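You operate a simulated robot arm through the tools that you are given. There is no shell and no other tool. Be economical: measure what you need, move in short steps, check, and stop when the job is done.

Carry out the task below with a simulated two-armed robot. There is one attempt and no reset: what you move stays moved.

Task
Pick up the red ring binder from the binder board with one hand, pass it to the other hand and put it on the worktop by the bin.

The check looks at the end state, three seconds after you hand in, the way a careful person would. Anything else that was tipped, shoved, dropped, spilled or broken makes it a failure.

Robot
Two 7-joint arms with two-finger parallel grippers on one trunk, on a base that drives. Base frame: it is fixed to the floor where the robot stands at the start and does not move with it; the origin is under the middle of the robot, x ahead of it, y to its left, z up. Lengths are in m, angles in rad, forces in N, time in s.
The left shoulder is at the start at [0.06, 0.143, 0.822], the right one opposite. Each reaches about 0.887 m from its shoulder. Places, roughly: worktop by the bin [-2, -0.6, 0.9]. Payload 1.57 kg a hand.
The TCP of each hand is the grasp point between the finger pads, 0.03 m short of the fingertips. In the tool frame z runs along the fingers and y along their closing line. The gripper opens to 0.11 m. The fingers are 0.024 m wide and 0.012 m thick; the gripper's body (0.048 by 0.112 m) begins 0.078 m behind the TCP.
Orientation is that of the tool frame in the base frame, as a unit quaternion [w, x, y, z]. With the fingers straight down and closing along the base's y, the tool's x points along the base's -x, its y along +y and its z along -z.

Tools
- The arms move only by the tool move_arm. It takes "left_moves", "right_moves" or both (then of equal length, played together; a hand with none holds still); each is a list of rows, each a list of 6 numbers: the shift along the tool's x, y, z in cm, then the turn, a rotation vector about the tool's x, y, z in rad. In form: [[tx, ty, tz, ax, ay, az], ...]. A call has 1 to 20 rows; each row shifts and turns the commanded pose from where the row before left it, along the tool's axes as they then stand. "left_grip" and "right_grip" are, for a hand that has rows, the gripper command, from -1 (shut) to 1 (fully open), values between in proportion, set as the call begins (left out, the last holds). Each row takes 0.2 s and may step no farther than 0.05 m and 0.15 rad from the row before; otherwise, or with a gripper value out of range, the whole call is refused. Where a pose cannot be reached the arm comes as near as it can. A force on the tool above 40 N (or 10 N above the force at the start of the call, whichever is more), or a blocked arm, ends the call early, and 0.2 s more pass. Each finger travels about 0.045 m/s and halts on what it meets, pressing with about 41 N; the grip force reading is that of the motor and also rises with nothing between the fingers. The clock runs only during rows and for 0.2 s after the last one: add rows that do not move to give the fingers time. It gives the time, the measured TCP pose, the force on the tool (base axes), the opening and the grip force at its end, in the units of the frame above (readings bear some noise), with the torque about the TCP (base axes, N m) and any sound that the robot's microphone picked up.
- Cameras (640 x 400 px; columns grow to the right, rows downward): "scene" is now at [0.063, 0.0008, 1.461]; the picture's right is [0.00, -1.00, 0.00], its down [-0.49, -0.00, -0.87] and it looks along [0.87, 0.00, -0.49] (base axes); focal length 281 px, centre (320, 200). "left" rides on the left gripper at [0.07, -0.016, -0.141] in its tool frame; the picture's right is [0.23, 0.97, 0.00], its down [-0.86, 0.20, -0.48] and it looks along [-0.47, 0.11, 0.88] (tool axes); focal length 222 px, centre (320, 200). "right" rides on the right gripper at [0.07, 0.016, -0.141] in its tool frame; the picture's right is [-0.23, 0.97, 0.00], its down [-0.86, -0.20, -0.48] and it looks along [-0.47, -0.11, 0.88] (tool axes); focal length 222 px, centre (320, 200). There is no depth. A picture from a camera that has moved, and an enlarged one, comes with that camera's place and axes in the base frame and with its lens.
- snapshot(camera): a new picture of that camera. It takes no simulated time.
- move_column(by): slides the trunk up (or, below 0, down) by that many m; the arms and the scene camera ride with it, the base frame stays. It gives what a move gives, with no picture.
- roll_base(legs): drives the robot by 1 to 6 legs, each [ahead, left, turn to the left] in m, m and rad, along the robot's own axes; the way and the turn of a leg run together, so that a leg with both is an arc; at most 1.5 m and 3.142 rad a leg. The arms and the cameras ride along, it lands a little off, and it stops where it bumps. It gives what a move gives.
- pan_tilt(pan, tilt): turns the head with the scene camera to pan (to the left, within 1.501 rad either way) and tilt (down, from -0.506 to 1.204), counted from straight ahead of the robot. It gives what a move gives.
- enlarge(camera, box): a new picture of the part [left, top, right, bottom] of that camera's present view, enlarged. It takes no simulated time.
- sign_off(): hands the job in; it is judged then, once.

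Go step by step. Nothing tells you exact positions but the pictures and the camera data: compare them with the known pose of the tool, close in by small moves and look again before you grip or let go. The budget is 120 turns and 88 pictures, counting those below and the enlarged ones. Unless the task says otherwise, let go and move clear before handing in, and close with one line.

The tools are called as name(argument=value, ...) on one line, values as JSON. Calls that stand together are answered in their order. move_arm: Moves the arms, as the interface text tells. Its arguments: {"type":"object","properties":{"left_moves":{"type":"array","items":{"type":"array","items":{"type":"number"}}},"left_grip":{"type":"number"},"right_moves":{"type":"array","items":{"type":"array","items":{"type":"number"}}},"right_grip":{"type":"number"}},"required":[]} The other tools are called the same way: move_column (by) slides the trunk up or down; roll_base (legs) drives the base; pan_tilt (pan, tilt) turns the head that bears the scene camera; snapshot (camera) takes a picture; enlarge (camera, box) takes an enlarged picture of a part of a camera's view; sign_off () hands the job in.

At the start:

```text
t: 0.0
left_tool_pos: [0.3516, 0.17, 0.9998]
left_ee_rot: [0.0, 0.0, 1.0, 0.0]
left_force: [-0.7, 0.4, -0.6]
left_torque: [-0.04, 0.03, -0.03]
left_finger_gap: 0.1103
left_gripper_force: 0.0
right_tool_pos: [0.3664, -0.135, 0.9996]
right_ee_rot: [-0.001, 0.001, 1.0, -0.001]
right_force: [0.6, -0.1, -0.6]
right_torque: [0.03, 0.03, 0.0]
right_finger_gap: 0.1101
right_gripper_force: 0.0
trunk travel left (down, up): [-0.421, 0.169]
robot x, y, heading: [-0.0024, 0.0013, 0.001]
head pan, tilt: [0.005, 0.513]
```

scene: 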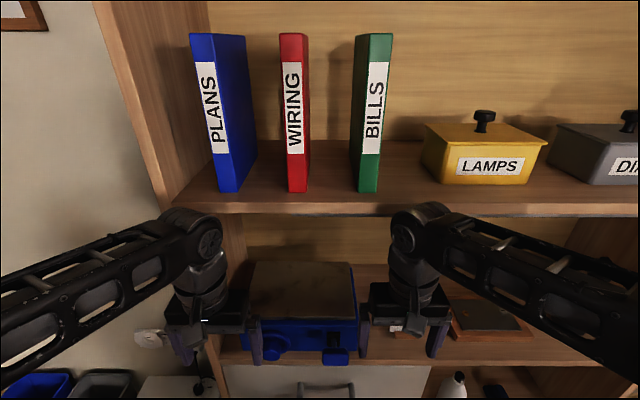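
right: 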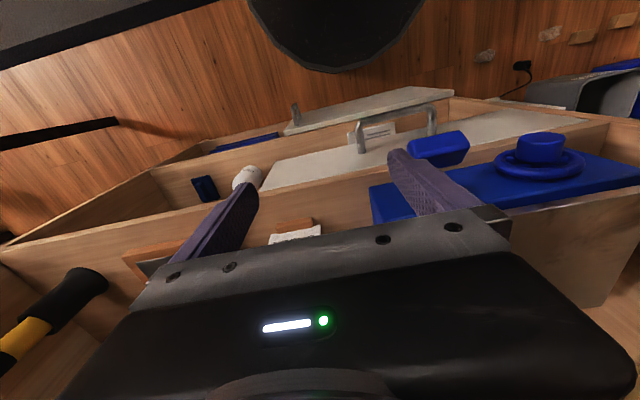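
left: 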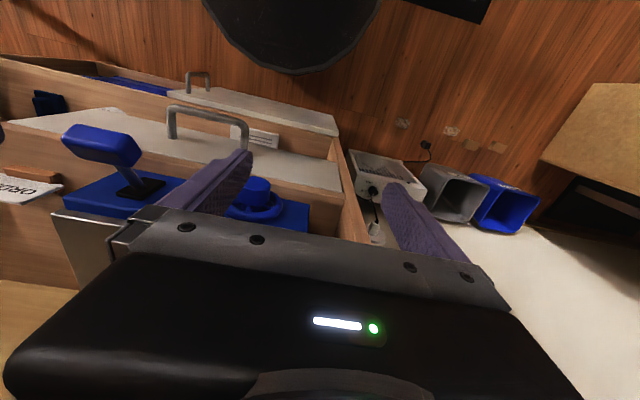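

I see the red binder standing on the upper shelf at about x 0.47, y 0.04, between the blue and green ones. I'll raise the trunk first for a better view and more reach.

move_column(by=0.15)

snapshot(camera="scene")

```text
t: 1.8
left_tool_pos: [0.3506, 0.1704, 1.15]
left_ee_rot: [0.0, 0.0, 1.0, 0.0]
left_force: [-0.3, 0.2, -0.4]
left_torque: [-0.01, 0.02, -0.03]
left_finger_gap: 0.1099
left_gripper_force: 0.1
right_tool_pos: [0.3672, -0.1355, 1.15]
right_ee_rot: [0.0, 0.0, 1.0, -0.001]
right_force: [0.6, 0.1, -0.8]
right_torque: [-0.01, -0.02, 0.04]
right_finger_gap: 0.1101
right_gripper_force: 0.0
trunk travel left (down, up): [-0.571, 0.019]
robot x, y, heading: [-0.0017, 0.001, -0.001]
head pan, tilt: [0.005, 0.513]
```

```text
84 pictures are left
camera scene: at [0.0631, 0.0009, 1.6109], right [0.0, -1.0, 0.0], down [-0.49, 0.0, -0.87], along [0.87, 0.0, -0.49], focal length 281 px, centre (320, 200)
```

scene: 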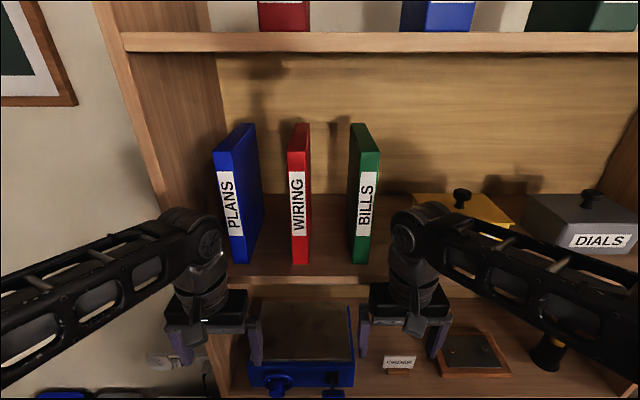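

The binder's spine face is at about x 0.455, y 0.037, standing from z 1.255 to 1.47, and it is about 0.16 deep. Next I pitch the left hand to point forward while rising.

move_arm(left_moves=[[0, 0, -2, 0, -0.1428, 0], [-0.28, 0, -1.98, 0, -0.1428, 0], [-0.56, 0, -1.92, 0, -0.1428, 0], [-0.83, 0, -1.82, 0, -0.1428, 0], [-1.08, 0, -1.68, 0, -0.1428, 0], [-1.31, 0, -1.51, 0, -0.1428, 0], [-1.51, 0, -1.31, 0, -0.1428, 0], [-1.68, 0, -1.08, 0, -0.1428, 0], [-1.82, 0, -0.83, 0, -0.1428, 0], [-1.92, 0, -0.56, 0, -0.1428, 0], [-1.98, 0, -0.28, 0, -0.1428, 0]], left_grip=1)

snapshot(camera="scene")

snapshot(camera="left")

```text
t: 4.2
left_tool_pos: [0.3504, 0.1696, 1.372]
left_ee_rot: [0.707, 0.0, 0.707, 0.001]
left_force: [-0.1, -1.9, 0.7]
left_torque: [-0.01, -0.01, 0.01]
left_finger_gap: 0.1101
left_gripper_force: 0.0
right_tool_pos: [0.3669, -0.134, 1.1496]
right_ee_rot: [0.0, 0.0, 1.0, 0.0]
right_force: [0.1, 1.1, 0.2]
right_torque: [0.01, -0.02, 0.0]
right_finger_gap: 0.1102
right_gripper_force: 0.0
trunk travel left (down, up): [-0.571, 0.019]
robot x, y, heading: [0.0021, 0.0009, 0.002]
head pan, tilt: [0.005, 0.513]
```

```text
83 pictures are left
camera scene: at [0.0629, 0.0001, 1.611], right [0.0, -1.0, 0.0], down [-0.49, 0.0, -0.87], along [0.87, 0.0, -0.49], focal length 281 px, centre (320, 200)
```

scene: 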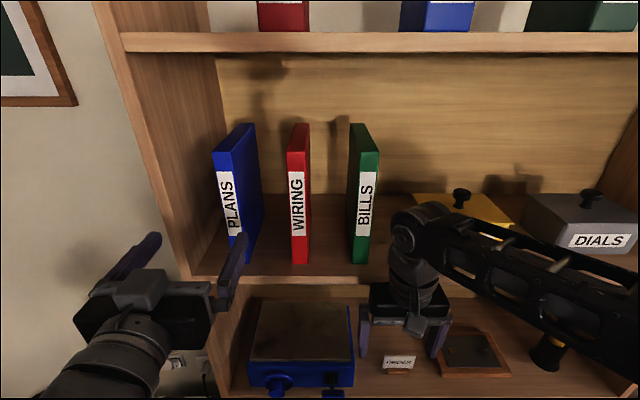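

```text
82 pictures are left
camera left: at [0.211, 0.1533, 1.3023], right [0.0, 0.97, -0.23], down [-0.48, 0.2, 0.86], along [0.88, 0.11, 0.47], focal length 222 px, centre (320, 200)
```

left: 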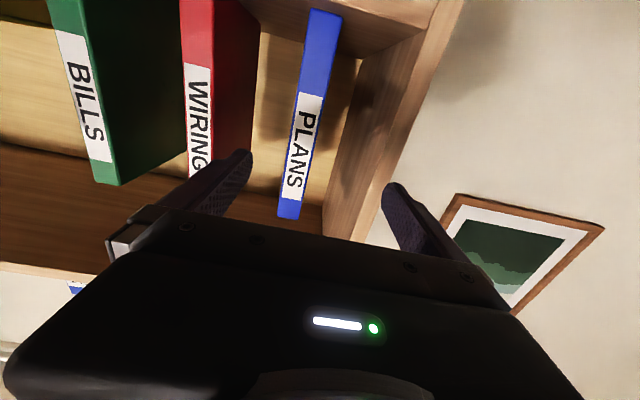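

The left hand now points forward at x 0.35, in front of the shelf. I slide it right to y 0.037 to line up with the red binder and look again.

move_arm(left_moves=[[0.3, -3.3, 0, 0, 0, 0], [0.3, -3.3, 0, 0, 0, 0], [0.3, -3.3, 0, 0, 0, 0], [0.3, -3.3, 0, 0, 0, 0]], left_grip=0.7)

snapshot(camera="scene")

snapshot(camera="left")

```text
t: 5.3
left_tool_pos: [0.341, 0.012, 1.3499]
left_ee_rot: [0.683, 0.029, 0.727, -0.072]
left_force: [-0.5, 0.4, -0.5]
left_torque: [0.01, 0.01, 0.02]
left_finger_gap: 0.0938
left_gripper_force: 0.0
right_tool_pos: [0.3673, -0.1344, 1.1493]
right_ee_rot: [0.001, 0.0, 1.0, 0.0]
right_force: [0.1, 0.1, -0.3]
right_torque: [-0.01, 0.0, 0.03]
right_finger_gap: 0.1101
right_gripper_force: 0.0
trunk travel left (down, up): [-0.571, 0.019]
robot x, y, heading: [0.0006, 0.0009, -0.002]
head pan, tilt: [0.005, 0.513]
stopped in row 4 (left hand): the arm was blocked; the commanded pose is now the measured one
```

```text
81 pictures are left
camera scene: at [0.0631, 0.0013, 1.6107], right [0.0, -1.0, 0.0], down [-0.49, 0.0, -0.87], along [0.87, 0.0, -0.49], focal length 281 px, centre (320, 200)
```

scene: 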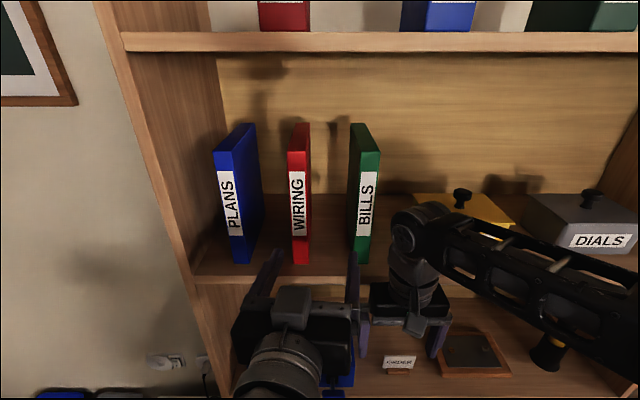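

```text
80 pictures are left
camera left: at [0.1954, 0.0125, 1.2902], right [0.12, 0.95, -0.29], down [-0.39, 0.32, 0.87], along [0.91, 0.01, 0.41], focal length 222 px, centre (320, 200)
```

left: 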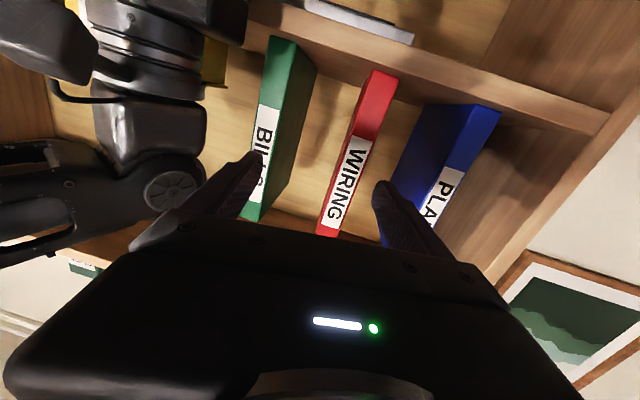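

The arm got cramped close to the trunk and tilted a little, so it needs more room. I'll back the base up 0.2 m and then straighten the hand while extending it.

roll_base(legs=[[-0.2, 0, 0]])

move_arm(left_moves=[[0, 0, 4, -0.072, -0.031, 0.031], [0, 0, 4, -0.072, -0.031, 0.031], [0, 0, 4, 0, 0, 0]])

snapshot(camera="scene")

```text
t: 7.0
left_tool_pos: [0.1387, 0.0123, 1.3493]
left_ee_rot: [0.682, 0.029, 0.727, -0.072]
left_force: [-0.6, 0.2, -0.1]
left_torque: [0.0, -0.01, -0.01]
left_finger_gap: 0.0934
left_gripper_force: 0.1
right_tool_pos: [0.1659, -0.1347, 1.1498]
right_ee_rot: [0.002, 0.0, 1.0, 0.0]
right_force: [0.2, -0.6, -0.5]
right_torque: [0.03, 0.02, 0.01]
right_finger_gap: 0.11
right_gripper_force: 0.0
trunk travel left (down, up): [-0.571, 0.019]
robot x, y, heading: [-0.2033, 0.0007, -0.001]
head pan, tilt: [0.005, 0.513]
```

```text
t: 7.5
left_tool_pos: [0.1276, -0.0543, 1.3635]
left_ee_rot: [0.696, 0.079, 0.701, -0.129]
left_force: [-5.2, 15.3, -1.9]
left_torque: [0.17, 0.05, -0.07]
left_finger_gap: 0.0813
left_gripper_force: 0.0
right_tool_pos: [0.1679, -0.1394, 1.1503]
right_ee_rot: [0.0, 0.006, 1.0, 0.0]
right_force: [0.3, 0.4, -0.3]
right_torque: [0.02, -0.02, 0.04]
right_finger_gap: 0.1099
right_gripper_force: 0.1
trunk travel left (down, up): [-0.571, 0.019]
robot x, y, heading: [-0.2013, -0.0005, 0.001]
head pan, tilt: [0.005, 0.513]
stopped in row 2 (left hand): the arm was blocked; the commanded pose is now the measured one
```

```text
79 pictures are left
camera scene: at [-0.1374, 0.0008, 1.6107], right [0.0, -1.0, 0.0], down [-0.49, 0.0, -0.87], along [0.87, 0.0, -0.49], focal length 281 px, centre (320, 200)
```

scene: 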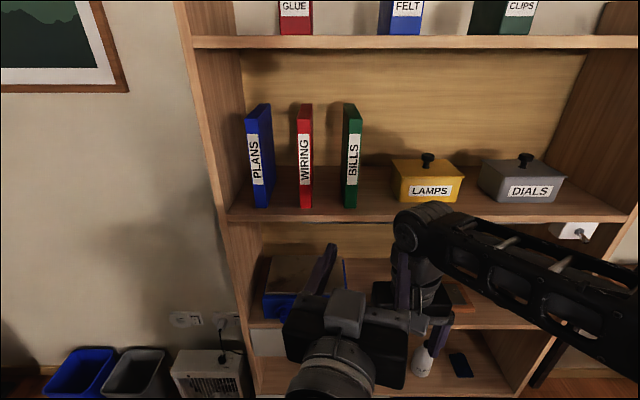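

The left hand drifted right and is touching the right wrist. I'll move it back left in small steps and see how the arm follows.

move_arm(left_moves=[[0, 3, 0, 0, 0, 0], [0, 3, 0, 0, 0, 0], [0, 3, 0, 0, 0, 0]])

```text
t: 8.3
left_tool_pos: [0.153, 0.0319, 1.3563]
left_ee_rot: [0.698, 0.081, 0.7, -0.128]
left_force: [0.3, 0.2, 0.0]
left_torque: [0.0, -0.02, -0.01]
left_finger_gap: 0.0937
left_gripper_force: 0.1
right_tool_pos: [0.1674, -0.1367, 1.1506]
right_ee_rot: [0.0, 0.004, 1.0, -0.001]
right_force: [-0.6, 0.6, 1.0]
right_torque: [-0.04, 0.03, -0.01]
right_finger_gap: 0.1101
right_gripper_force: 0.0
trunk travel left (down, up): [-0.571, 0.019]
robot x, y, heading: [-0.1983, -0.0022, 0.0]
head pan, tilt: [0.005, 0.513]
```

The hand follows cleanly again. I'll extend it forward and left, away from the trunk, before fixing its orientation.

move_arm(left_moves=[[-0.1, 1.97, 3.06, 0, 0, 0], [-0.1, 1.97, 3.06, 0, 0, 0], [-0.1, 1.97, 3.06, 0, 0, 0], [-0.1, 1.97, 3.06, 0, 0, 0]])

```text
t: 9.3
left_tool_pos: [0.2955, 0.0698, 1.3549]
left_ee_rot: [0.698, 0.08, 0.7, -0.128]
left_force: [0.0, 0.5, 0.9]
left_torque: [0.03, 0.01, 0.0]
left_finger_gap: 0.0935
left_gripper_force: 0.1
right_tool_pos: [0.1673, -0.1356, 1.1493]
right_ee_rot: [0.0, 0.003, 1.0, 0.0]
right_force: [-0.2, -0.3, -0.4]
right_torque: [0.01, 0.01, -0.01]
right_finger_gap: 0.11
right_gripper_force: 0.0
trunk travel left (down, up): [-0.571, 0.019]
robot x, y, heading: [-0.1998, 0.0019, -0.003]
head pan, tilt: [0.005, 0.513]
```

Now I straighten the hand's orientation to point squarely forward.

move_arm(left_moves=[[0, 0, 0, -0.099, -0.001, 0.023], [0, 0, 0, -0.099, -0.001, 0.023], [0, 0, 0, -0.099, -0.001, 0.023]])

```text
t: 10.1
left_tool_pos: [0.2951, 0.0685, 1.3565]
left_ee_rot: [0.707, 0.001, 0.707, 0.003]
left_force: [-0.5, -1.2, 0.1]
left_torque: [-0.01, 0.01, 0.04]
left_finger_gap: 0.0936
left_gripper_force: 0.0
right_tool_pos: [0.1676, -0.1388, 1.1506]
right_ee_rot: [0.0, 0.004, 1.0, 0.0]
right_force: [-0.4, -0.4, 0.3]
right_torque: [0.02, 0.0, 0.02]
right_finger_gap: 0.1103
right_gripper_force: 0.0
trunk travel left (down, up): [-0.571, 0.019]
robot x, y, heading: [-0.1966, 0.0039, 0.0]
head pan, tilt: [0.005, 0.513]
```

The hand is square again. I shift it to y 0.037 and approach to x 0.40, then check alignment.

move_arm(left_moves=[[0, -1.1, 3.5, 0, 0, 0], [0, -1.1, 3.5, 0, 0, 0], [0, -1, 3.2, 0, 0, 0]])

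snapshot(camera="scene")

snapshot(camera="left")

```text
t: 10.7
left_tool_pos: [0.2987, -0.0438, 1.3895]
left_ee_rot: [0.727, 0.07, 0.679, -0.077]
left_force: [0.1, 0.6, -0.6]
left_torque: [-0.03, 0.01, -0.05]
left_finger_gap: 0.0934
left_gripper_force: 0.0
right_tool_pos: [0.1674, -0.1372, 1.1503]
right_ee_rot: [0.0, 0.003, 1.0, 0.0]
right_force: [-0.1, -0.4, -0.1]
right_torque: [0.01, -0.03, -0.02]
right_finger_gap: 0.1098
right_gripper_force: 0.0
trunk travel left (down, up): [-0.571, 0.019]
robot x, y, heading: [-0.2028, -0.0012, 0.004]
head pan, tilt: [0.005, 0.513]
stopped in row 3 (left hand): the arm was blocked; the commanded pose is now the measured one
```

```text
78 pictures are left
camera scene: at [-0.137, 0.0011, 1.611], right [0.0, -1.0, 0.0], down [-0.49, 0.0, -0.87], along [0.87, 0.0, -0.49], focal length 281 px, centre (320, 200)
```

scene: 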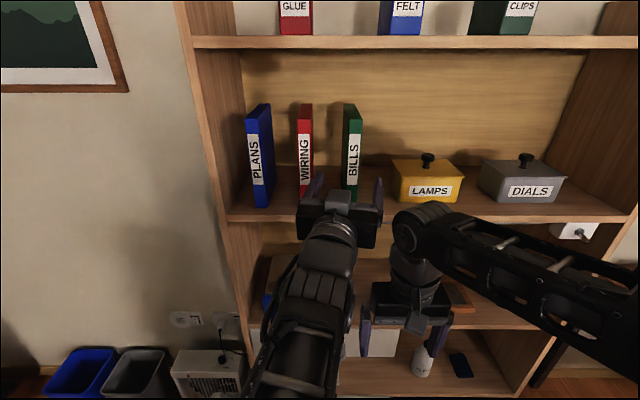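

```text
77 pictures are left
camera left: at [0.1623, -0.0321, 1.312], right [0.22, 0.95, -0.23], down [-0.48, 0.31, 0.82], along [0.85, -0.07, 0.52], focal length 222 px, centre (320, 200)
```

left: 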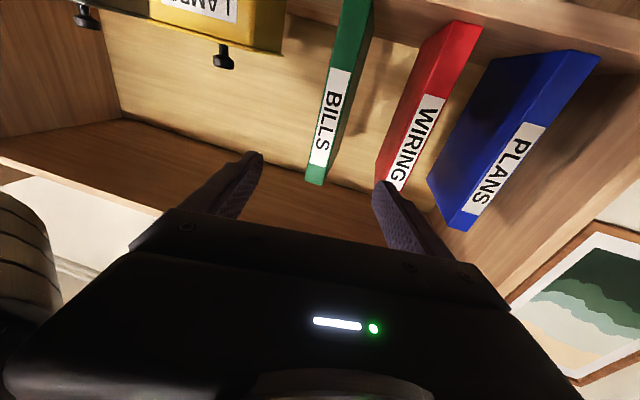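

Again the arm swung right near the midline, so it hits a joint limit there. I'll move the hand back to its own side (y about 0.17), square it, and shift the base right instead.

move_arm(left_moves=[[-0.07, 3.91, -0.82, 0, 0, 0], [-0.07, 3.91, -0.82, 0, 0, 0], [-0.07, 3.91, -0.82, 0, 0, 0], [-0.07, 3.91, -0.82, 0, 0, 0], [-0.07, 3.91, -0.82, 0, 0, 0], [0, 0, 0, -0.104, 0.034, 0.005], [0, 0, 0, -0.104, 0.034, 0.005], [0, 0, 0, 0, 0, 0]])

snapshot(camera="scene")

```text
t: 12.5
left_tool_pos: [0.2975, 0.1576, 1.3913]
left_ee_rot: [0.707, -0.001, 0.708, 0.001]
left_force: [0.2, 0.3, -0.4]
left_torque: [-0.01, 0.0, -0.01]
left_finger_gap: 0.0935
left_gripper_force: 0.1
right_tool_pos: [0.1677, -0.1372, 1.15]
right_ee_rot: [0.001, 0.004, 1.0, 0.0]
right_force: [0.3, 1.5, -0.4]
right_torque: [-0.03, -0.01, 0.02]
right_finger_gap: 0.11
right_gripper_force: 0.1
trunk travel left (down, up): [-0.571, 0.019]
robot x, y, heading: [-0.2012, 0.0004, 0.002]
head pan, tilt: [0.005, 0.513]
```

```text
76 pictures are left
camera scene: at [-0.1369, 0.0011, 1.611], right [0.0, -1.0, 0.0], down [-0.49, 0.0, -0.87], along [0.87, 0.0, -0.49], focal length 281 px, centre (320, 200)
```

scene: 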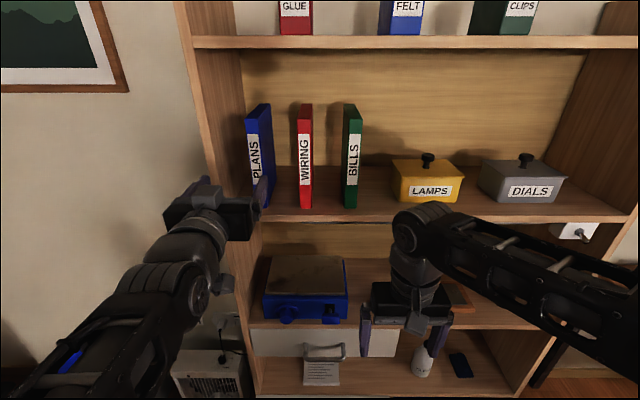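

The hand is square at y 0.158. I'll drive the base 0.12 m to the right so the hand lines up with the red binder.

roll_base(legs=[[0, -0.12, 0]])

snapshot(camera="scene")

snapshot(camera="left")

```text
t: 13.7
left_tool_pos: [0.2987, 0.0331, 1.3907]
left_ee_rot: [0.707, 0.0, 0.708, 0.002]
left_force: [0.9, -0.5, 0.2]
left_torque: [0.03, 0.02, 0.05]
left_finger_gap: 0.0934
left_gripper_force: 0.0
right_tool_pos: [0.1665, -0.2593, 1.1505]
right_ee_rot: [-0.001, 0.003, 1.0, 0.0]
right_force: [0.3, -0.1, -0.3]
right_torque: [0.05, 0.0, 0.01]
right_finger_gap: 0.11
right_gripper_force: 0.0
trunk travel left (down, up): [-0.571, 0.019]
robot x, y, heading: [-0.2017, -0.1213, 0.003]
head pan, tilt: [0.005, 0.513]
```

```text
75 pictures are left
camera scene: at [-0.1369, -0.1219, 1.611], right [0.0, -1.0, 0.0], down [-0.49, 0.0, -0.87], along [0.87, 0.0, -0.49], focal length 281 px, centre (320, 200)
```

scene: 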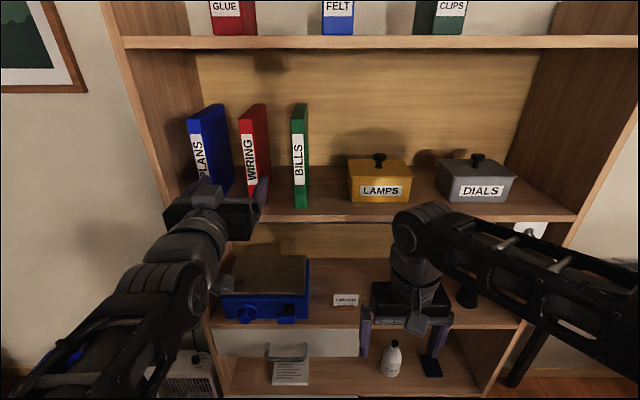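

```text
74 pictures are left
camera left: at [0.1577, 0.0169, 1.3218], right [0.0, 0.97, -0.22], down [-0.48, 0.2, 0.86], along [0.88, 0.11, 0.47], focal length 222 px, centre (320, 200)
```

left: 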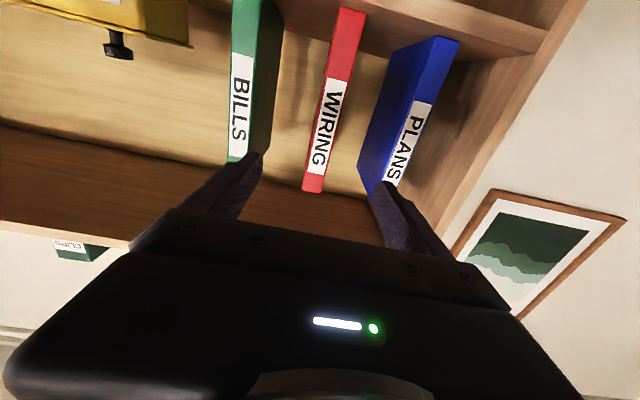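

Both cameras put the red binder at y ≈ 0.038 with its top at 1.47. I nudge left 0.5 cm, lower 2.5 cm and approach to x 0.41.

move_arm(left_moves=[[0.7, 0.2, 3, 0, 0, 0], [0.7, 0.2, 3, 0, 0, 0], [0.7, 0.1, 3, 0, 0, 0], [0.4, 0, 2, 0, 0, 0]])

snapshot(camera="scene")

snapshot(camera="left")

```text
t: 14.7
left_tool_pos: [0.4084, 0.0411, 1.3652]
left_ee_rot: [0.707, 0.0, 0.708, 0.001]
left_force: [0.0, 0.2, 0.8]
left_torque: [0.0, 0.0, 0.02]
left_finger_gap: 0.0937
left_gripper_force: 0.1
right_tool_pos: [0.1678, -0.2578, 1.1506]
right_ee_rot: [0.0, 0.005, 1.0, -0.001]
right_force: [0.3, -0.5, -0.8]
right_torque: [0.0, 0.0, -0.02]
right_finger_gap: 0.1103
right_gripper_force: 0.1
trunk travel left (down, up): [-0.571, 0.019]
robot x, y, heading: [-0.1985, -0.1201, -0.001]
head pan, tilt: [0.005, 0.513]
```

```text
73 pictures are left
camera scene: at [-0.1366, -0.1198, 1.611], right [0.0, -1.0, 0.0], down [-0.49, 0.0, -0.87], along [0.87, 0.0, -0.49], focal length 281 px, centre (320, 200)
```

scene: 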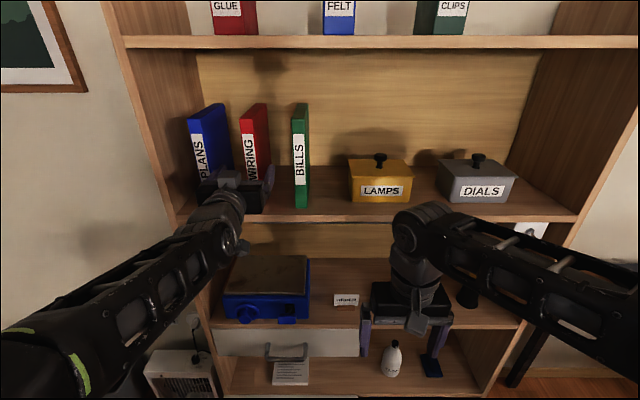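

```text
72 pictures are left
camera left: at [0.2684, 0.0242, 1.2962], right [0.0, 0.97, -0.23], down [-0.48, 0.2, 0.86], along [0.88, 0.11, 0.47], focal length 222 px, centre (320, 200)
```

left: 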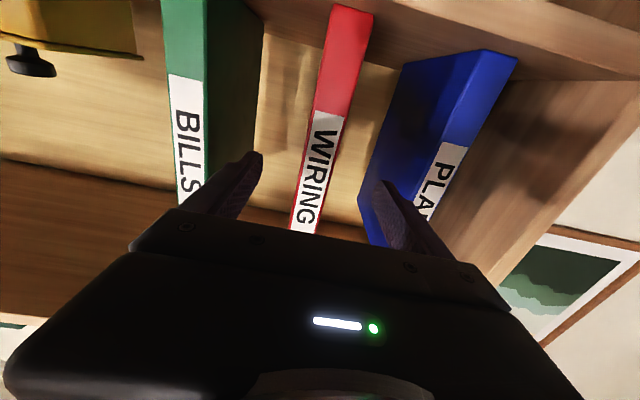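

The fingers straddle the red binder with room on both sides. I narrow the opening slightly and move in 8 cm, watching the force.

move_arm(left_moves=[[0, 0, 0, 0, 0, 0], [0, 0, 2, 0, 0, 0], [0, 0, 2, 0, 0, 0], [0, 0, 2, 0, 0, 0], [0, 0, 2, 0, 0, 0]], left_grip=0.45)

snapshot(camera="left")

enlarge(camera="scene", box=[160, 80, 340, 230])

```text
t: 15.9
left_tool_pos: [0.4875, 0.0406, 1.3647]
left_ee_rot: [0.706, 0.0, 0.708, 0.001]
left_force: [-0.2, -0.9, -0.7]
left_torque: [-0.01, 0.02, 0.02]
left_finger_gap: 0.0797
left_gripper_force: 0.0
right_tool_pos: [0.1675, -0.2585, 1.1491]
right_ee_rot: [-0.001, 0.004, 1.0, 0.0]
right_force: [0.6, 0.1, -0.4]
right_torque: [-0.01, 0.03, -0.01]
right_finger_gap: 0.1098
right_gripper_force: 0.0
trunk travel left (down, up): [-0.571, 0.019]
robot x, y, heading: [-0.1969, -0.1178, -0.0]
head pan, tilt: [0.005, 0.513]
```

```text
71 pictures are left
camera left: at [0.3481, 0.0239, 1.2958], right [0.0, 0.97, -0.23], down [-0.48, 0.2, 0.86], along [0.88, 0.11, 0.46], focal length 222 px, centre (320, 200)
```

left: 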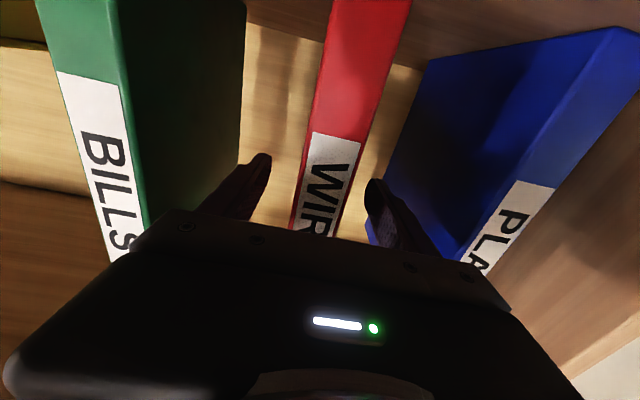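

```text
2.67 times, centred on (250, 155) of scene
camera zoom: at [-0.1362, -0.12, 1.6109], right [0.0, -1.0, 0.0], down [-0.49, 0.0, -0.87], along [0.87, 0.0, -0.49], focal length 749 px, centre (507, 320)
```

zoom: 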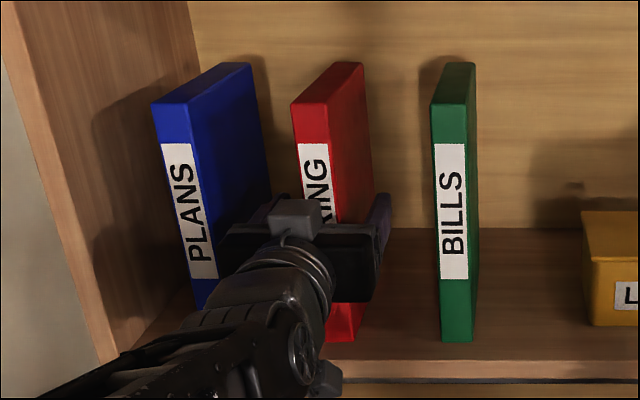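

The fingers are on both sides of the spine, well centred. I close the gripper.

move_arm(left_moves=[[0, 0, 0, 0, 0, 0], [0, 0, 0, 0, 0, 0], [0, 0, 0, 0, 0, 0], [0, 0, 0, 0, 0, 0], [0, 0, 0, 0, 0, 0], [0, 0, 0, 0, 0, 0]], left_grip=-1)

snapshot(camera="left")

```text
t: 17.3
left_tool_pos: [0.4879, 0.0402, 1.3645]
left_ee_rot: [0.707, -0.001, 0.707, 0.002]
left_force: [0.1, -1.0, -0.2]
left_torque: [-0.12, 0.02, -0.04]
left_finger_gap: 0.0299
left_gripper_force: 39.4
right_tool_pos: [0.1677, -0.2579, 1.1505]
right_ee_rot: [0.0, 0.005, 1.0, 0.001]
right_force: [-0.7, 0.0, 0.5]
right_torque: [0.0, 0.0, 0.0]
right_finger_gap: 0.1099
right_gripper_force: 0.0
trunk travel left (down, up): [-0.571, 0.019]
robot x, y, heading: [-0.201, -0.1203, -0.003]
head pan, tilt: [0.005, 0.513]
```

```text
69 pictures are left
camera left: at [0.3472, 0.0237, 1.2961], right [0.0, 0.97, -0.23], down [-0.48, 0.2, 0.86], along [0.88, 0.11, 0.46], focal length 222 px, centre (320, 200)
```

left: 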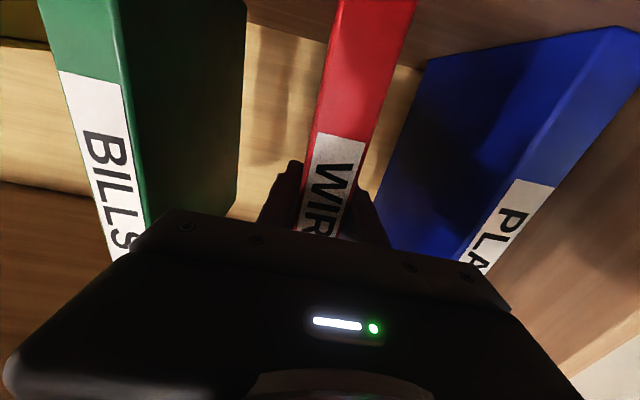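

The binder is held (gap 0.030, 39 N). I lift it 3 cm straight up slowly.

move_arm(left_moves=[[-0.6, 0, 0, 0, 0, 0], [-0.8, 0, 0, 0, 0, 0], [-0.8, 0, 0, 0, 0, 0], [-0.8, 0, 0, 0, 0, 0]])

snapshot(camera="scene")

```text
t: 18.3
left_tool_pos: [0.4879, 0.0401, 1.3957]
left_ee_rot: [0.706, 0.0, 0.708, 0.002]
left_force: [-0.3, -0.6, -4.1]
left_torque: [0.0, 0.19, 0.0]
left_finger_gap: 0.0297
left_gripper_force: 39.2
right_tool_pos: [0.1673, -0.2588, 1.1491]
right_ee_rot: [0.0, 0.004, 1.0, 0.0]
right_force: [-0.6, -0.3, 0.5]
right_torque: [0.04, 0.01, 0.02]
right_finger_gap: 0.1098
right_gripper_force: 0.1
trunk travel left (down, up): [-0.571, 0.019]
robot x, y, heading: [-0.1992, -0.1204, 0.003]
head pan, tilt: [0.005, 0.513]
```

```text
68 pictures are left
camera scene: at [-0.1365, -0.12, 1.611], right [0.0, -1.0, 0.0], down [-0.49, 0.0, -0.87], along [0.87, 0.0, -0.49], focal length 281 px, centre (320, 200)
```

scene: 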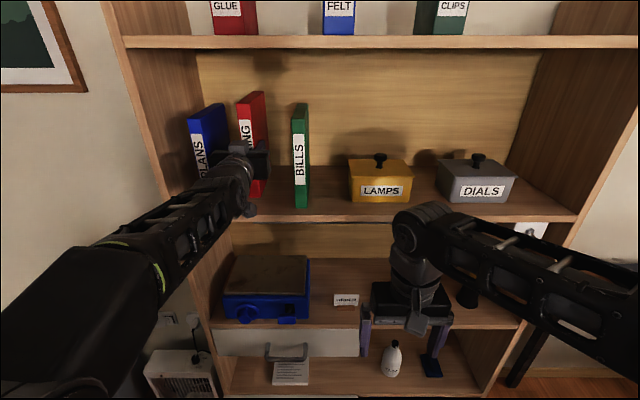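

The binder is lifted, about 0.4 kg, no slip. I back the base straight out 0.4 m to clear the shelf.

roll_base(legs=[[-0.4, 0, 0]])

snapshot(camera="scene")

```text
t: 20.8
left_tool_pos: [0.0884, 0.04, 1.3962]
left_ee_rot: [0.707, 0.0, 0.708, 0.001]
left_force: [-0.9, -0.8, -3.2]
left_torque: [0.03, 0.17, 0.02]
left_finger_gap: 0.0296
left_gripper_force: 39.5
right_tool_pos: [-0.2325, -0.2575, 1.1509]
right_ee_rot: [0.0, 0.004, 1.0, 0.0]
right_force: [0.1, -0.6, -0.2]
right_torque: [0.02, -0.03, -0.02]
right_finger_gap: 0.11
right_gripper_force: 0.0
trunk travel left (down, up): [-0.571, 0.019]
robot x, y, heading: [-0.6021, -0.119, -0.004]
head pan, tilt: [0.005, 0.513]
```

```text
67 pictures are left
camera scene: at [-0.5364, -0.1194, 1.611], right [0.0, -1.0, 0.0], down [-0.49, 0.0, -0.87], along [0.87, 0.0, -0.49], focal length 281 px, centre (320, 200)
```

scene: 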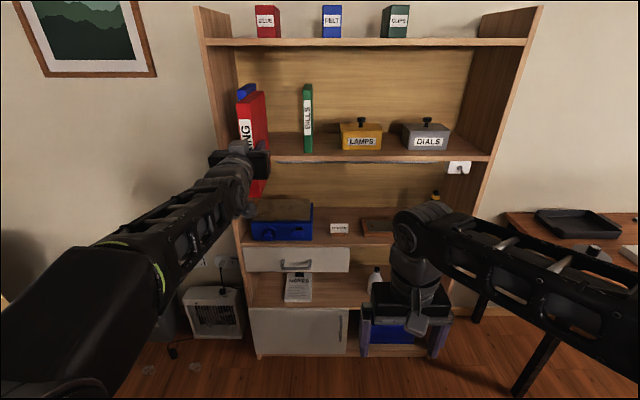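

The binder is clear of the shelf. For the handover I bring the left hand in and down and yaw it about 0.7 rad to the right, so the right hand can come down on the binder's top edge.

move_arm(left_moves=[[2.8, -0.5, -3, 0.1, 0, 0], [2.8, -0.8, -2.94, 0.1, 0, 0], [2.8, -1.09, -2.84, 0.1, 0, 0], [2.8, -1.36, -2.72, 0.1, 0, 0], [2.8, -1.63, -2.57, 0.1, 0, 0], [2.8, -1.88, -2.39, 0.1, 0, 0], [2.8, -2.11, -2.19, 0.1, 0, 0], [0, 0, 0, 0, 0, 0]])

snapshot(camera="scene")

```text
t: 22.6
left_tool_pos: [-0.1228, 0.0057, 1.2001]
left_ee_rot: [0.664, 0.243, 0.665, -0.243]
left_force: [0.7, 0.2, -4.0]
left_torque: [0.1, 0.17, 0.0]
left_finger_gap: 0.0298
left_gripper_force: 39.2
right_tool_pos: [-0.2315, -0.2576, 1.1498]
right_ee_rot: [0.0, 0.005, 1.0, -0.001]
right_force: [0.1, -0.5, -0.1]
right_torque: [-0.03, -0.03, -0.02]
right_finger_gap: 0.1098
right_gripper_force: 0.1
trunk travel left (down, up): [-0.571, 0.019]
robot x, y, heading: [-0.5959, -0.1219, 0.001]
head pan, tilt: [0.005, 0.513]
```

```text
66 pictures are left
camera scene: at [-0.5354, -0.1195, 1.611], right [0.0, -1.0, 0.0], down [-0.49, 0.0, -0.87], along [0.87, 0.0, -0.49], focal length 281 px, centre (320, 200)
```

scene: 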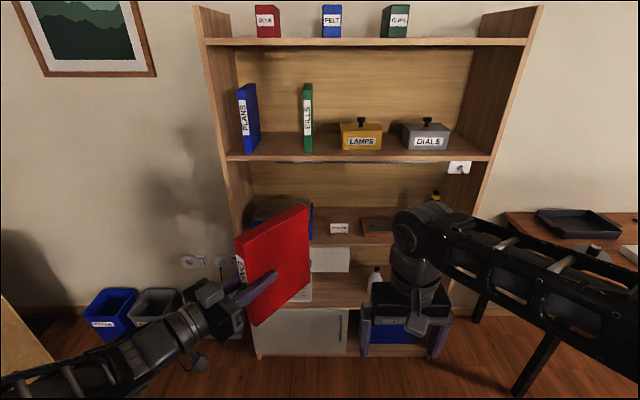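

The binder is held out in front, top at about z 1.305. I raise the right hand to z 1.40 and yaw it 0.7 rad to match the binder's plane.

move_arm(right_moves=[[0, 0, -4.2, 0, 0, 0.117], [0, 0, -4.2, 0, 0, 0.117], [0, 0, -4.2, 0, 0, 0.117], [0, 0, -4.2, 0, 0, 0.117], [0, 0, -4.2, 0, 0, 0.117], [0, 0, -4.2, 0, 0, 0.117]], right_grip=0.6)

snapshot(camera="scene")

```text
t: 24.0
left_tool_pos: [-0.1229, 0.0093, 1.1983]
left_ee_rot: [0.664, 0.241, 0.665, -0.241]
left_force: [0.3, 0.4, -3.5]
left_torque: [0.12, 0.13, -0.02]
left_finger_gap: 0.0299
left_gripper_force: 39.4
right_tool_pos: [-0.1776, -0.258, 1.1641]
right_ee_rot: [0.01, 0.323, 0.946, 0.004]
right_force: [0.3, 1.3, 0.2]
right_torque: [-0.08, 0.02, -0.02]
right_finger_gap: 0.0882
right_gripper_force: 0.0
right hand out of reach, approached as far as the arm can: row 1, 2, 3, 4, 5, 6
trunk travel left (down, up): [-0.571, 0.019]
robot x, y, heading: [-0.6026, -0.1171, 0.0]
head pan, tilt: [0.005, 0.513]
```

```text
65 pictures are left
camera scene: at [-0.5359, -0.1159, 1.611], right [0.0, -1.0, 0.0], down [-0.49, 0.0, -0.87], along [0.87, 0.0, -0.49], focal length 281 px, centre (320, 200)
```

scene: 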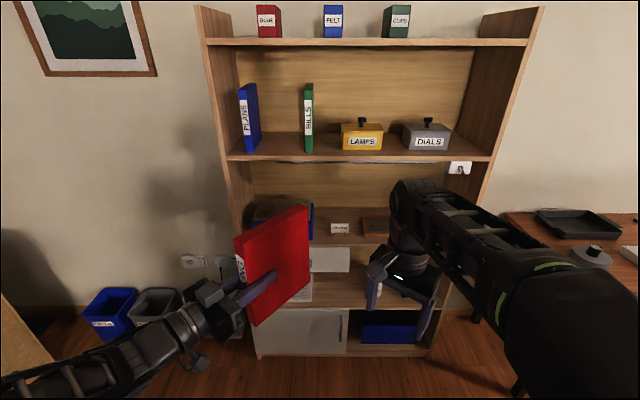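

The right arm cannot go higher with fingers down, so I lower the left hand and binder to about z 0.95 instead.

move_arm(left_moves=[[3.5, 0, 0, 0, 0, 0], [3.5, 0, 0, 0, 0, 0], [3.5, 0, 0, 0, 0, 0], [3.5, 0, 0, 0, 0, 0], [3.5, 0, 0, 0, 0, 0], [3.5, 0, 0, 0, 0, 0], [3.5, 0, 0, 0, 0, 0]])

snapshot(camera="scene")

```text
t: 25.6
left_tool_pos: [-0.1133, 0.0079, 0.9557]
left_ee_rot: [0.664, 0.241, 0.665, -0.241]
left_force: [1.3, 0.1, -2.8]
left_torque: [0.11, 0.13, -0.02]
left_finger_gap: 0.0296
left_gripper_force: 38.6
left hand out of reach, approached as far as the arm can: row 1, 2
right_tool_pos: [-0.1765, -0.2616, 1.1637]
right_ee_rot: [0.01, 0.322, 0.947, 0.004]
right_force: [-0.9, 0.2, -0.2]
right_torque: [0.0, 0.01, 0.03]
right_finger_gap: 0.0879
right_gripper_force: 0.1
trunk travel left (down, up): [-0.571, 0.019]
robot x, y, heading: [-0.5989, -0.1187, -0.005]
head pan, tilt: [0.005, 0.513]
```

```text
64 pictures are left
camera scene: at [-0.5347, -0.1189, 1.611], right [0.0, -1.0, 0.0], down [-0.49, 0.0, -0.87], along [0.87, 0.0, -0.49], focal length 281 px, centre (320, 200)
```

scene: 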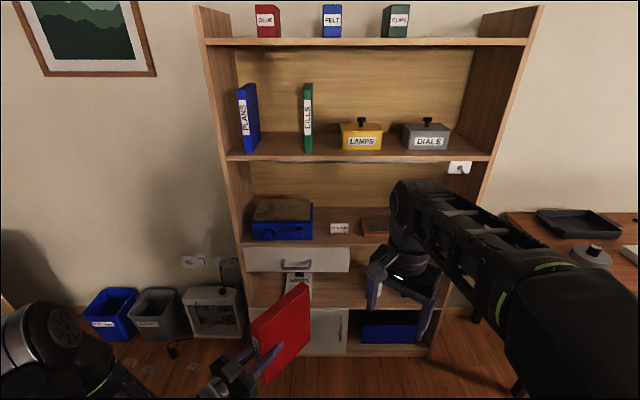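

Binder top is now at about z 1.06. I test-lower the right hand slightly to confirm its commanded pose matches.

move_arm(right_moves=[[0, 0, 1.5, 0, 0, 0.02], [0, 0, 1.5, 0, 0, 0.02]])

```text
t: 26.2
left_tool_pos: [-0.1127, 0.0069, 0.9553]
left_ee_rot: [0.663, 0.242, 0.666, -0.241]
left_force: [0.9, 0.4, -3.5]
left_torque: [0.11, 0.14, -0.03]
left_finger_gap: 0.0299
left_gripper_force: 38.8
right_tool_pos: [-0.1771, -0.2613, 1.1333]
right_ee_rot: [0.009, 0.341, 0.94, 0.006]
right_force: [-0.2, 1.2, 0.2]
right_torque: [-0.01, 0.02, 0.0]
right_finger_gap: 0.0882
right_gripper_force: 0.0
trunk travel left (down, up): [-0.571, 0.019]
robot x, y, heading: [-0.5967, -0.1204, 0.001]
head pan, tilt: [0.005, 0.513]
```

Tracking is exact. I move the right hand over the binder's top edge with about 4 cm clearance.

move_arm(right_moves=[[1.05, 4.1, 0, 0, 0, 0], [1.05, 4.1, 0, 0, 0, 0], [1.05, 4.1, 0, 0, 0, 0], [1.05, 4.1, 0, 0, 0, 0], [1.05, 4.1, 0, 0, 0, 0], [1.05, 4.1, 0, 0, 0, 0]])

snapshot(camera="scene")

snapshot(camera="right")

```text
t: 27.6
left_tool_pos: [-0.1126, 0.0078, 0.9554]
left_ee_rot: [0.663, 0.241, 0.666, -0.241]
left_force: [-0.1, 0.2, -3.9]
left_torque: [0.12, 0.17, 0.0]
left_finger_gap: 0.0299
left_gripper_force: 39.2
right_tool_pos: [-0.0805, -0.041, 1.1148]
right_ee_rot: [0.012, 0.342, 0.94, 0.008]
right_force: [0.3, -0.7, -0.4]
right_torque: [-0.01, -0.01, 0.01]
right_finger_gap: 0.088
right_gripper_force: 0.1
right hand out of reach, approached as far as the arm can: row 5, 6
trunk travel left (down, up): [-0.571, 0.019]
robot x, y, heading: [-0.5999, -0.1178, -0.002]
head pan, tilt: [0.005, 0.513]
```

```text
63 pictures are left
camera scene: at [-0.5347, -0.1193, 1.611], right [0.0, -1.0, 0.0], down [-0.49, 0.0, -0.87], along [0.87, 0.0, -0.49], focal length 281 px, centre (320, 200)
```

scene: 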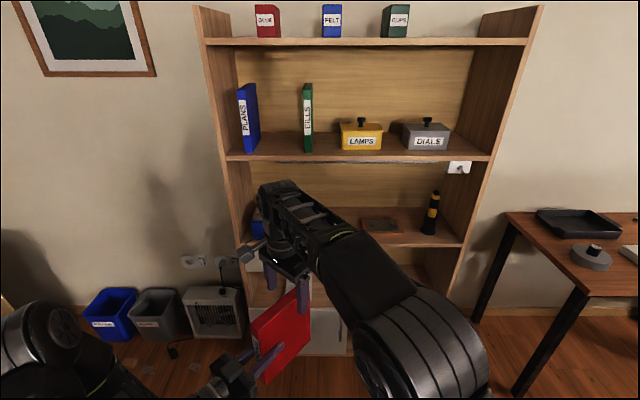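

```text
62 pictures are left
camera right: at [-0.1288, 0.0152, 1.2561], right [0.8, 0.6, 0.03], down [0.51, -0.71, 0.49], along [0.31, -0.38, -0.87], focal length 222 px, centre (320, 200)
```

right: 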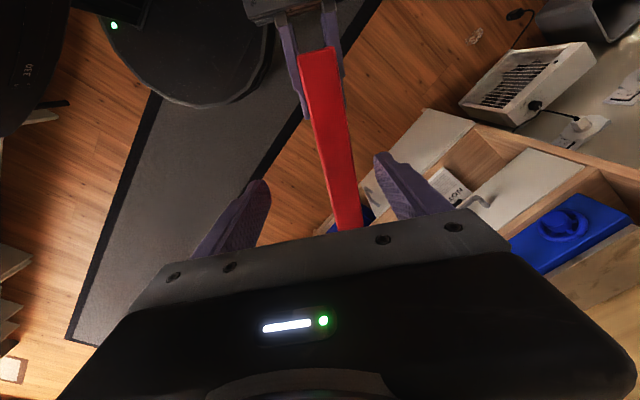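

The right camera shows the binder between the fingers, offset about 1.5 cm toward one finger. I shift along the closing line while lowering slightly and check again.

move_arm(right_moves=[[0, 0.8, 0.8, 0, 0, 0], [0, 0.7, 0.7, 0, 0, 0]])

snapshot(camera="right")

```text
t: 28.2
left_tool_pos: [-0.1134, 0.0078, 0.9552]
left_ee_rot: [0.664, 0.242, 0.666, -0.241]
left_force: [-1.5, -0.5, -3.2]
left_torque: [0.12, 0.16, 0.01]
left_finger_gap: 0.0299
left_gripper_force: 39.2
right_tool_pos: [-0.0717, -0.0292, 1.0988]
right_ee_rot: [0.011, 0.342, 0.94, 0.006]
right_force: [0.2, -0.6, 0.2]
right_torque: [0.0, 0.03, 0.01]
right_finger_gap: 0.0881
right_gripper_force: 0.0
trunk travel left (down, up): [-0.571, 0.019]
robot x, y, heading: [-0.6003, -0.1199, -0.007]
head pan, tilt: [0.005, 0.513]
```

```text
61 pictures are left
camera right: at [-0.119, 0.0269, 1.2411], right [0.8, 0.6, 0.02], down [0.52, -0.7, 0.49], along [0.31, -0.38, -0.87], focal length 222 px, centre (320, 200)
```

right: 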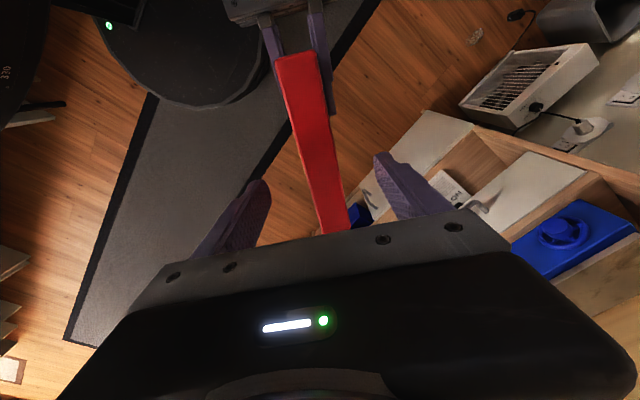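

It's centred and parallel. I lower the right hand about 7 cm over the top edge.

move_arm(right_moves=[[0, 0, 1.5, 0, 0, 0], [0, 0, 1.5, 0, 0, 0], [0, 0, 1.5, 0, 0, 0], [0, 0, 1.5, 0, 0, 0], [0, 0, 0.8, 0, 0, 0]])

snapshot(camera="right")

snapshot(camera="scene")

```text
t: 29.4
left_tool_pos: [-0.1126, 0.008, 0.9557]
left_ee_rot: [0.664, 0.242, 0.666, -0.241]
left_force: [-0.5, -0.7, -3.7]
left_torque: [0.07, 0.15, 0.02]
left_finger_gap: 0.0295
left_gripper_force: 39.0
right_tool_pos: [-0.071, -0.0296, 1.0316]
right_ee_rot: [0.01, 0.341, 0.94, 0.004]
right_force: [0.0, -0.1, 0.5]
right_torque: [-0.01, 0.0, 0.0]
right_finger_gap: 0.0879
right_gripper_force: 0.1
trunk travel left (down, up): [-0.571, 0.019]
robot x, y, heading: [-0.597, -0.1175, -0.007]
head pan, tilt: [0.005, 0.513]
```

```text
60 pictures are left
camera right: at [-0.1167, 0.0275, 1.1738], right [0.8, 0.6, 0.02], down [0.52, -0.7, 0.49], along [0.31, -0.38, -0.87], focal length 222 px, centre (320, 200)
```

right: 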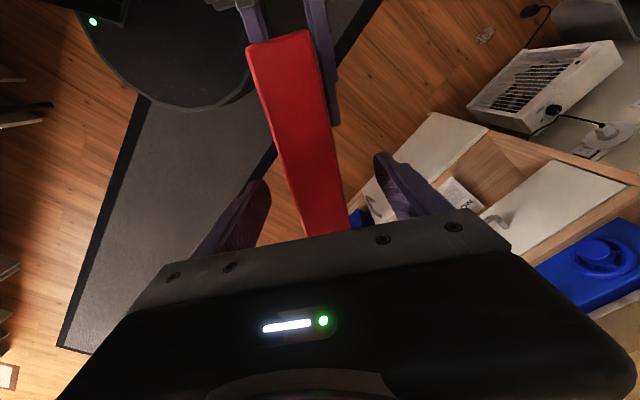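

```text
59 pictures are left
camera scene: at [-0.5354, -0.1192, 1.611], right [0.0, -1.0, 0.0], down [-0.49, 0.0, -0.87], along [0.87, 0.0, -0.49], focal length 281 px, centre (320, 200)
```

scene: 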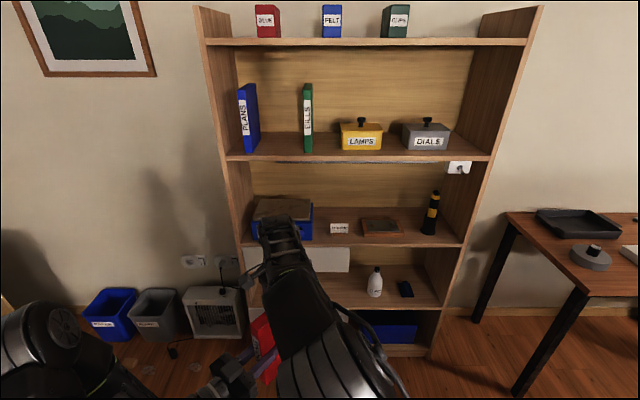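

Fingers straddle the top edge. I close the right gripper while the left holds.

move_arm(right_moves=[[0, 0, 0, 0, 0, 0], [0, 0, 0, 0, 0, 0], [0, 0, 0, 0, 0, 0], [0, 0, 0, 0, 0, 0], [0, 0, 0, 0, 0, 0], [0, 0, 0, 0, 0, 0]], right_grip=-1)

snapshot(camera="right")

```text
t: 30.8
left_tool_pos: [-0.1137, 0.0082, 0.9568]
left_ee_rot: [0.663, 0.244, 0.665, -0.242]
left_force: [-6.7, -3.7, -4.1]
left_torque: [1.2, -0.96, -0.21]
left_finger_gap: 0.0301
left_gripper_force: 39.7
right_tool_pos: [-0.0713, -0.0293, 1.0328]
right_ee_rot: [0.01, 0.341, 0.94, 0.005]
right_force: [5.5, 4.2, 1.1]
right_torque: [-0.75, 0.58, -0.2]
right_finger_gap: 0.0299
right_gripper_force: 38.5
trunk travel left (down, up): [-0.571, 0.019]
robot x, y, heading: [-0.6012, -0.119, -0.0]
head pan, tilt: [0.005, 0.513]
```

```text
58 pictures are left
camera right: at [-0.1165, 0.0274, 1.1741], right [0.8, 0.6, 0.02], down [0.52, -0.7, 0.49], along [0.31, -0.38, -0.87], focal length 222 px, centre (320, 200)
```

right: 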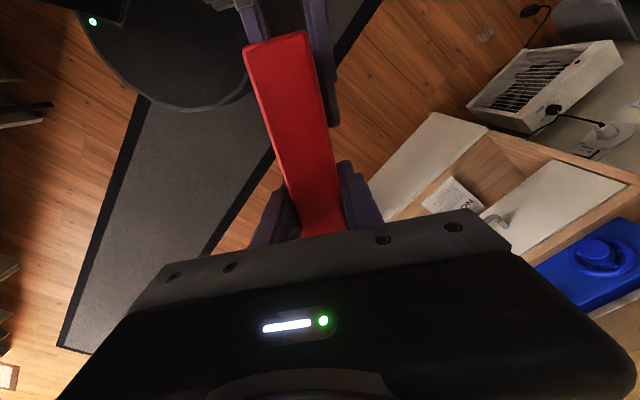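

Both hands hold it. I open the left hand, then withdraw it straight back.

move_arm(left_moves=[[0, 0, 0, 0, 0, 0], [0, 0, 0, 0, 0, 0], [0, 0, 0, 0, 0, 0], [0, 0, 0, 0, 0, 0]], left_grip=0.6)

move_arm(left_moves=[[0, 0, -1.5, 0, 0, 0], [0, 0, -2, 0, 0, 0], [0, 0, -2, 0, 0, 0], [0, 0, -2, 0, 0, 0], [0, 0, -2, 0, 0, 0]])

snapshot(camera="right")

snapshot(camera="scene")

```text
t: 31.8
left_tool_pos: [-0.1131, 0.01, 0.9552]
left_ee_rot: [0.664, 0.242, 0.665, -0.242]
left_force: [0.7, -0.8, -0.3]
left_torque: [-0.03, 0.0, -0.01]
left_finger_gap: 0.0879
left_gripper_force: 0.1
right_tool_pos: [-0.0712, -0.0296, 1.0329]
right_ee_rot: [0.009, 0.341, 0.94, 0.005]
right_force: [0.8, -0.1, 0.6]
right_torque: [0.02, -0.03, -0.01]
right_finger_gap: 0.0299
right_gripper_force: 39.7
trunk travel left (down, up): [-0.571, 0.019]
robot x, y, heading: [-0.6018, -0.121, -0.0]
head pan, tilt: [0.005, 0.513]
```

```text
t: 33.0
left_tool_pos: [-0.186, 0.07, 0.9556]
left_ee_rot: [0.664, 0.242, 0.665, -0.241]
left_force: [-0.7, 0.1, -0.1]
left_torque: [0.0, -0.01, 0.01]
left_finger_gap: 0.0881
left_gripper_force: 0.1
right_tool_pos: [-0.0708, -0.0293, 1.0338]
right_ee_rot: [0.01, 0.341, 0.94, 0.005]
right_force: [1.1, 0.7, -0.4]
right_torque: [-0.03, 0.0, -0.03]
right_finger_gap: 0.0299
right_gripper_force: 39.2
trunk travel left (down, up): [-0.571, 0.019]
robot x, y, heading: [-0.598, -0.12, 0.001]
head pan, tilt: [0.005, 0.513]
```

```text
57 pictures are left
camera right: at [-0.1169, 0.0275, 1.1741], right [0.8, 0.6, 0.02], down [0.52, -0.7, 0.49], along [0.31, -0.38, -0.87], focal length 222 px, centre (320, 200)
```

right: 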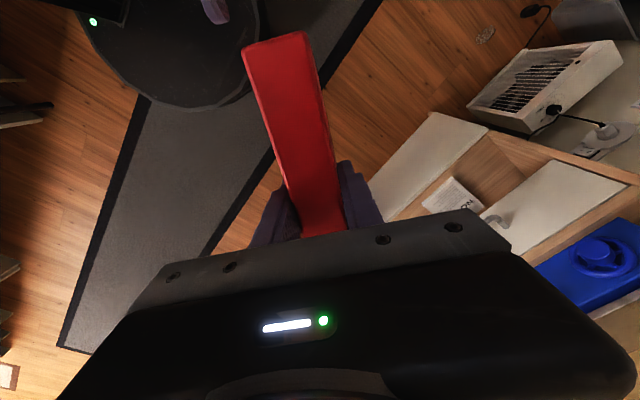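

```text
56 pictures are left
camera scene: at [-0.5358, -0.119, 1.611], right [0.0, -1.0, 0.0], down [-0.49, 0.0, -0.87], along [0.87, 0.0, -0.49], focal length 281 px, centre (320, 200)
```

scene: 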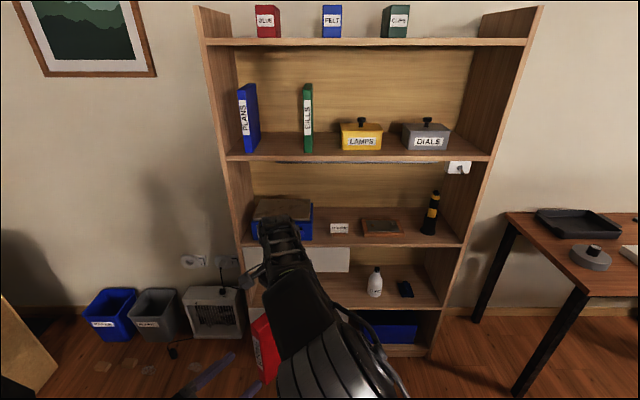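

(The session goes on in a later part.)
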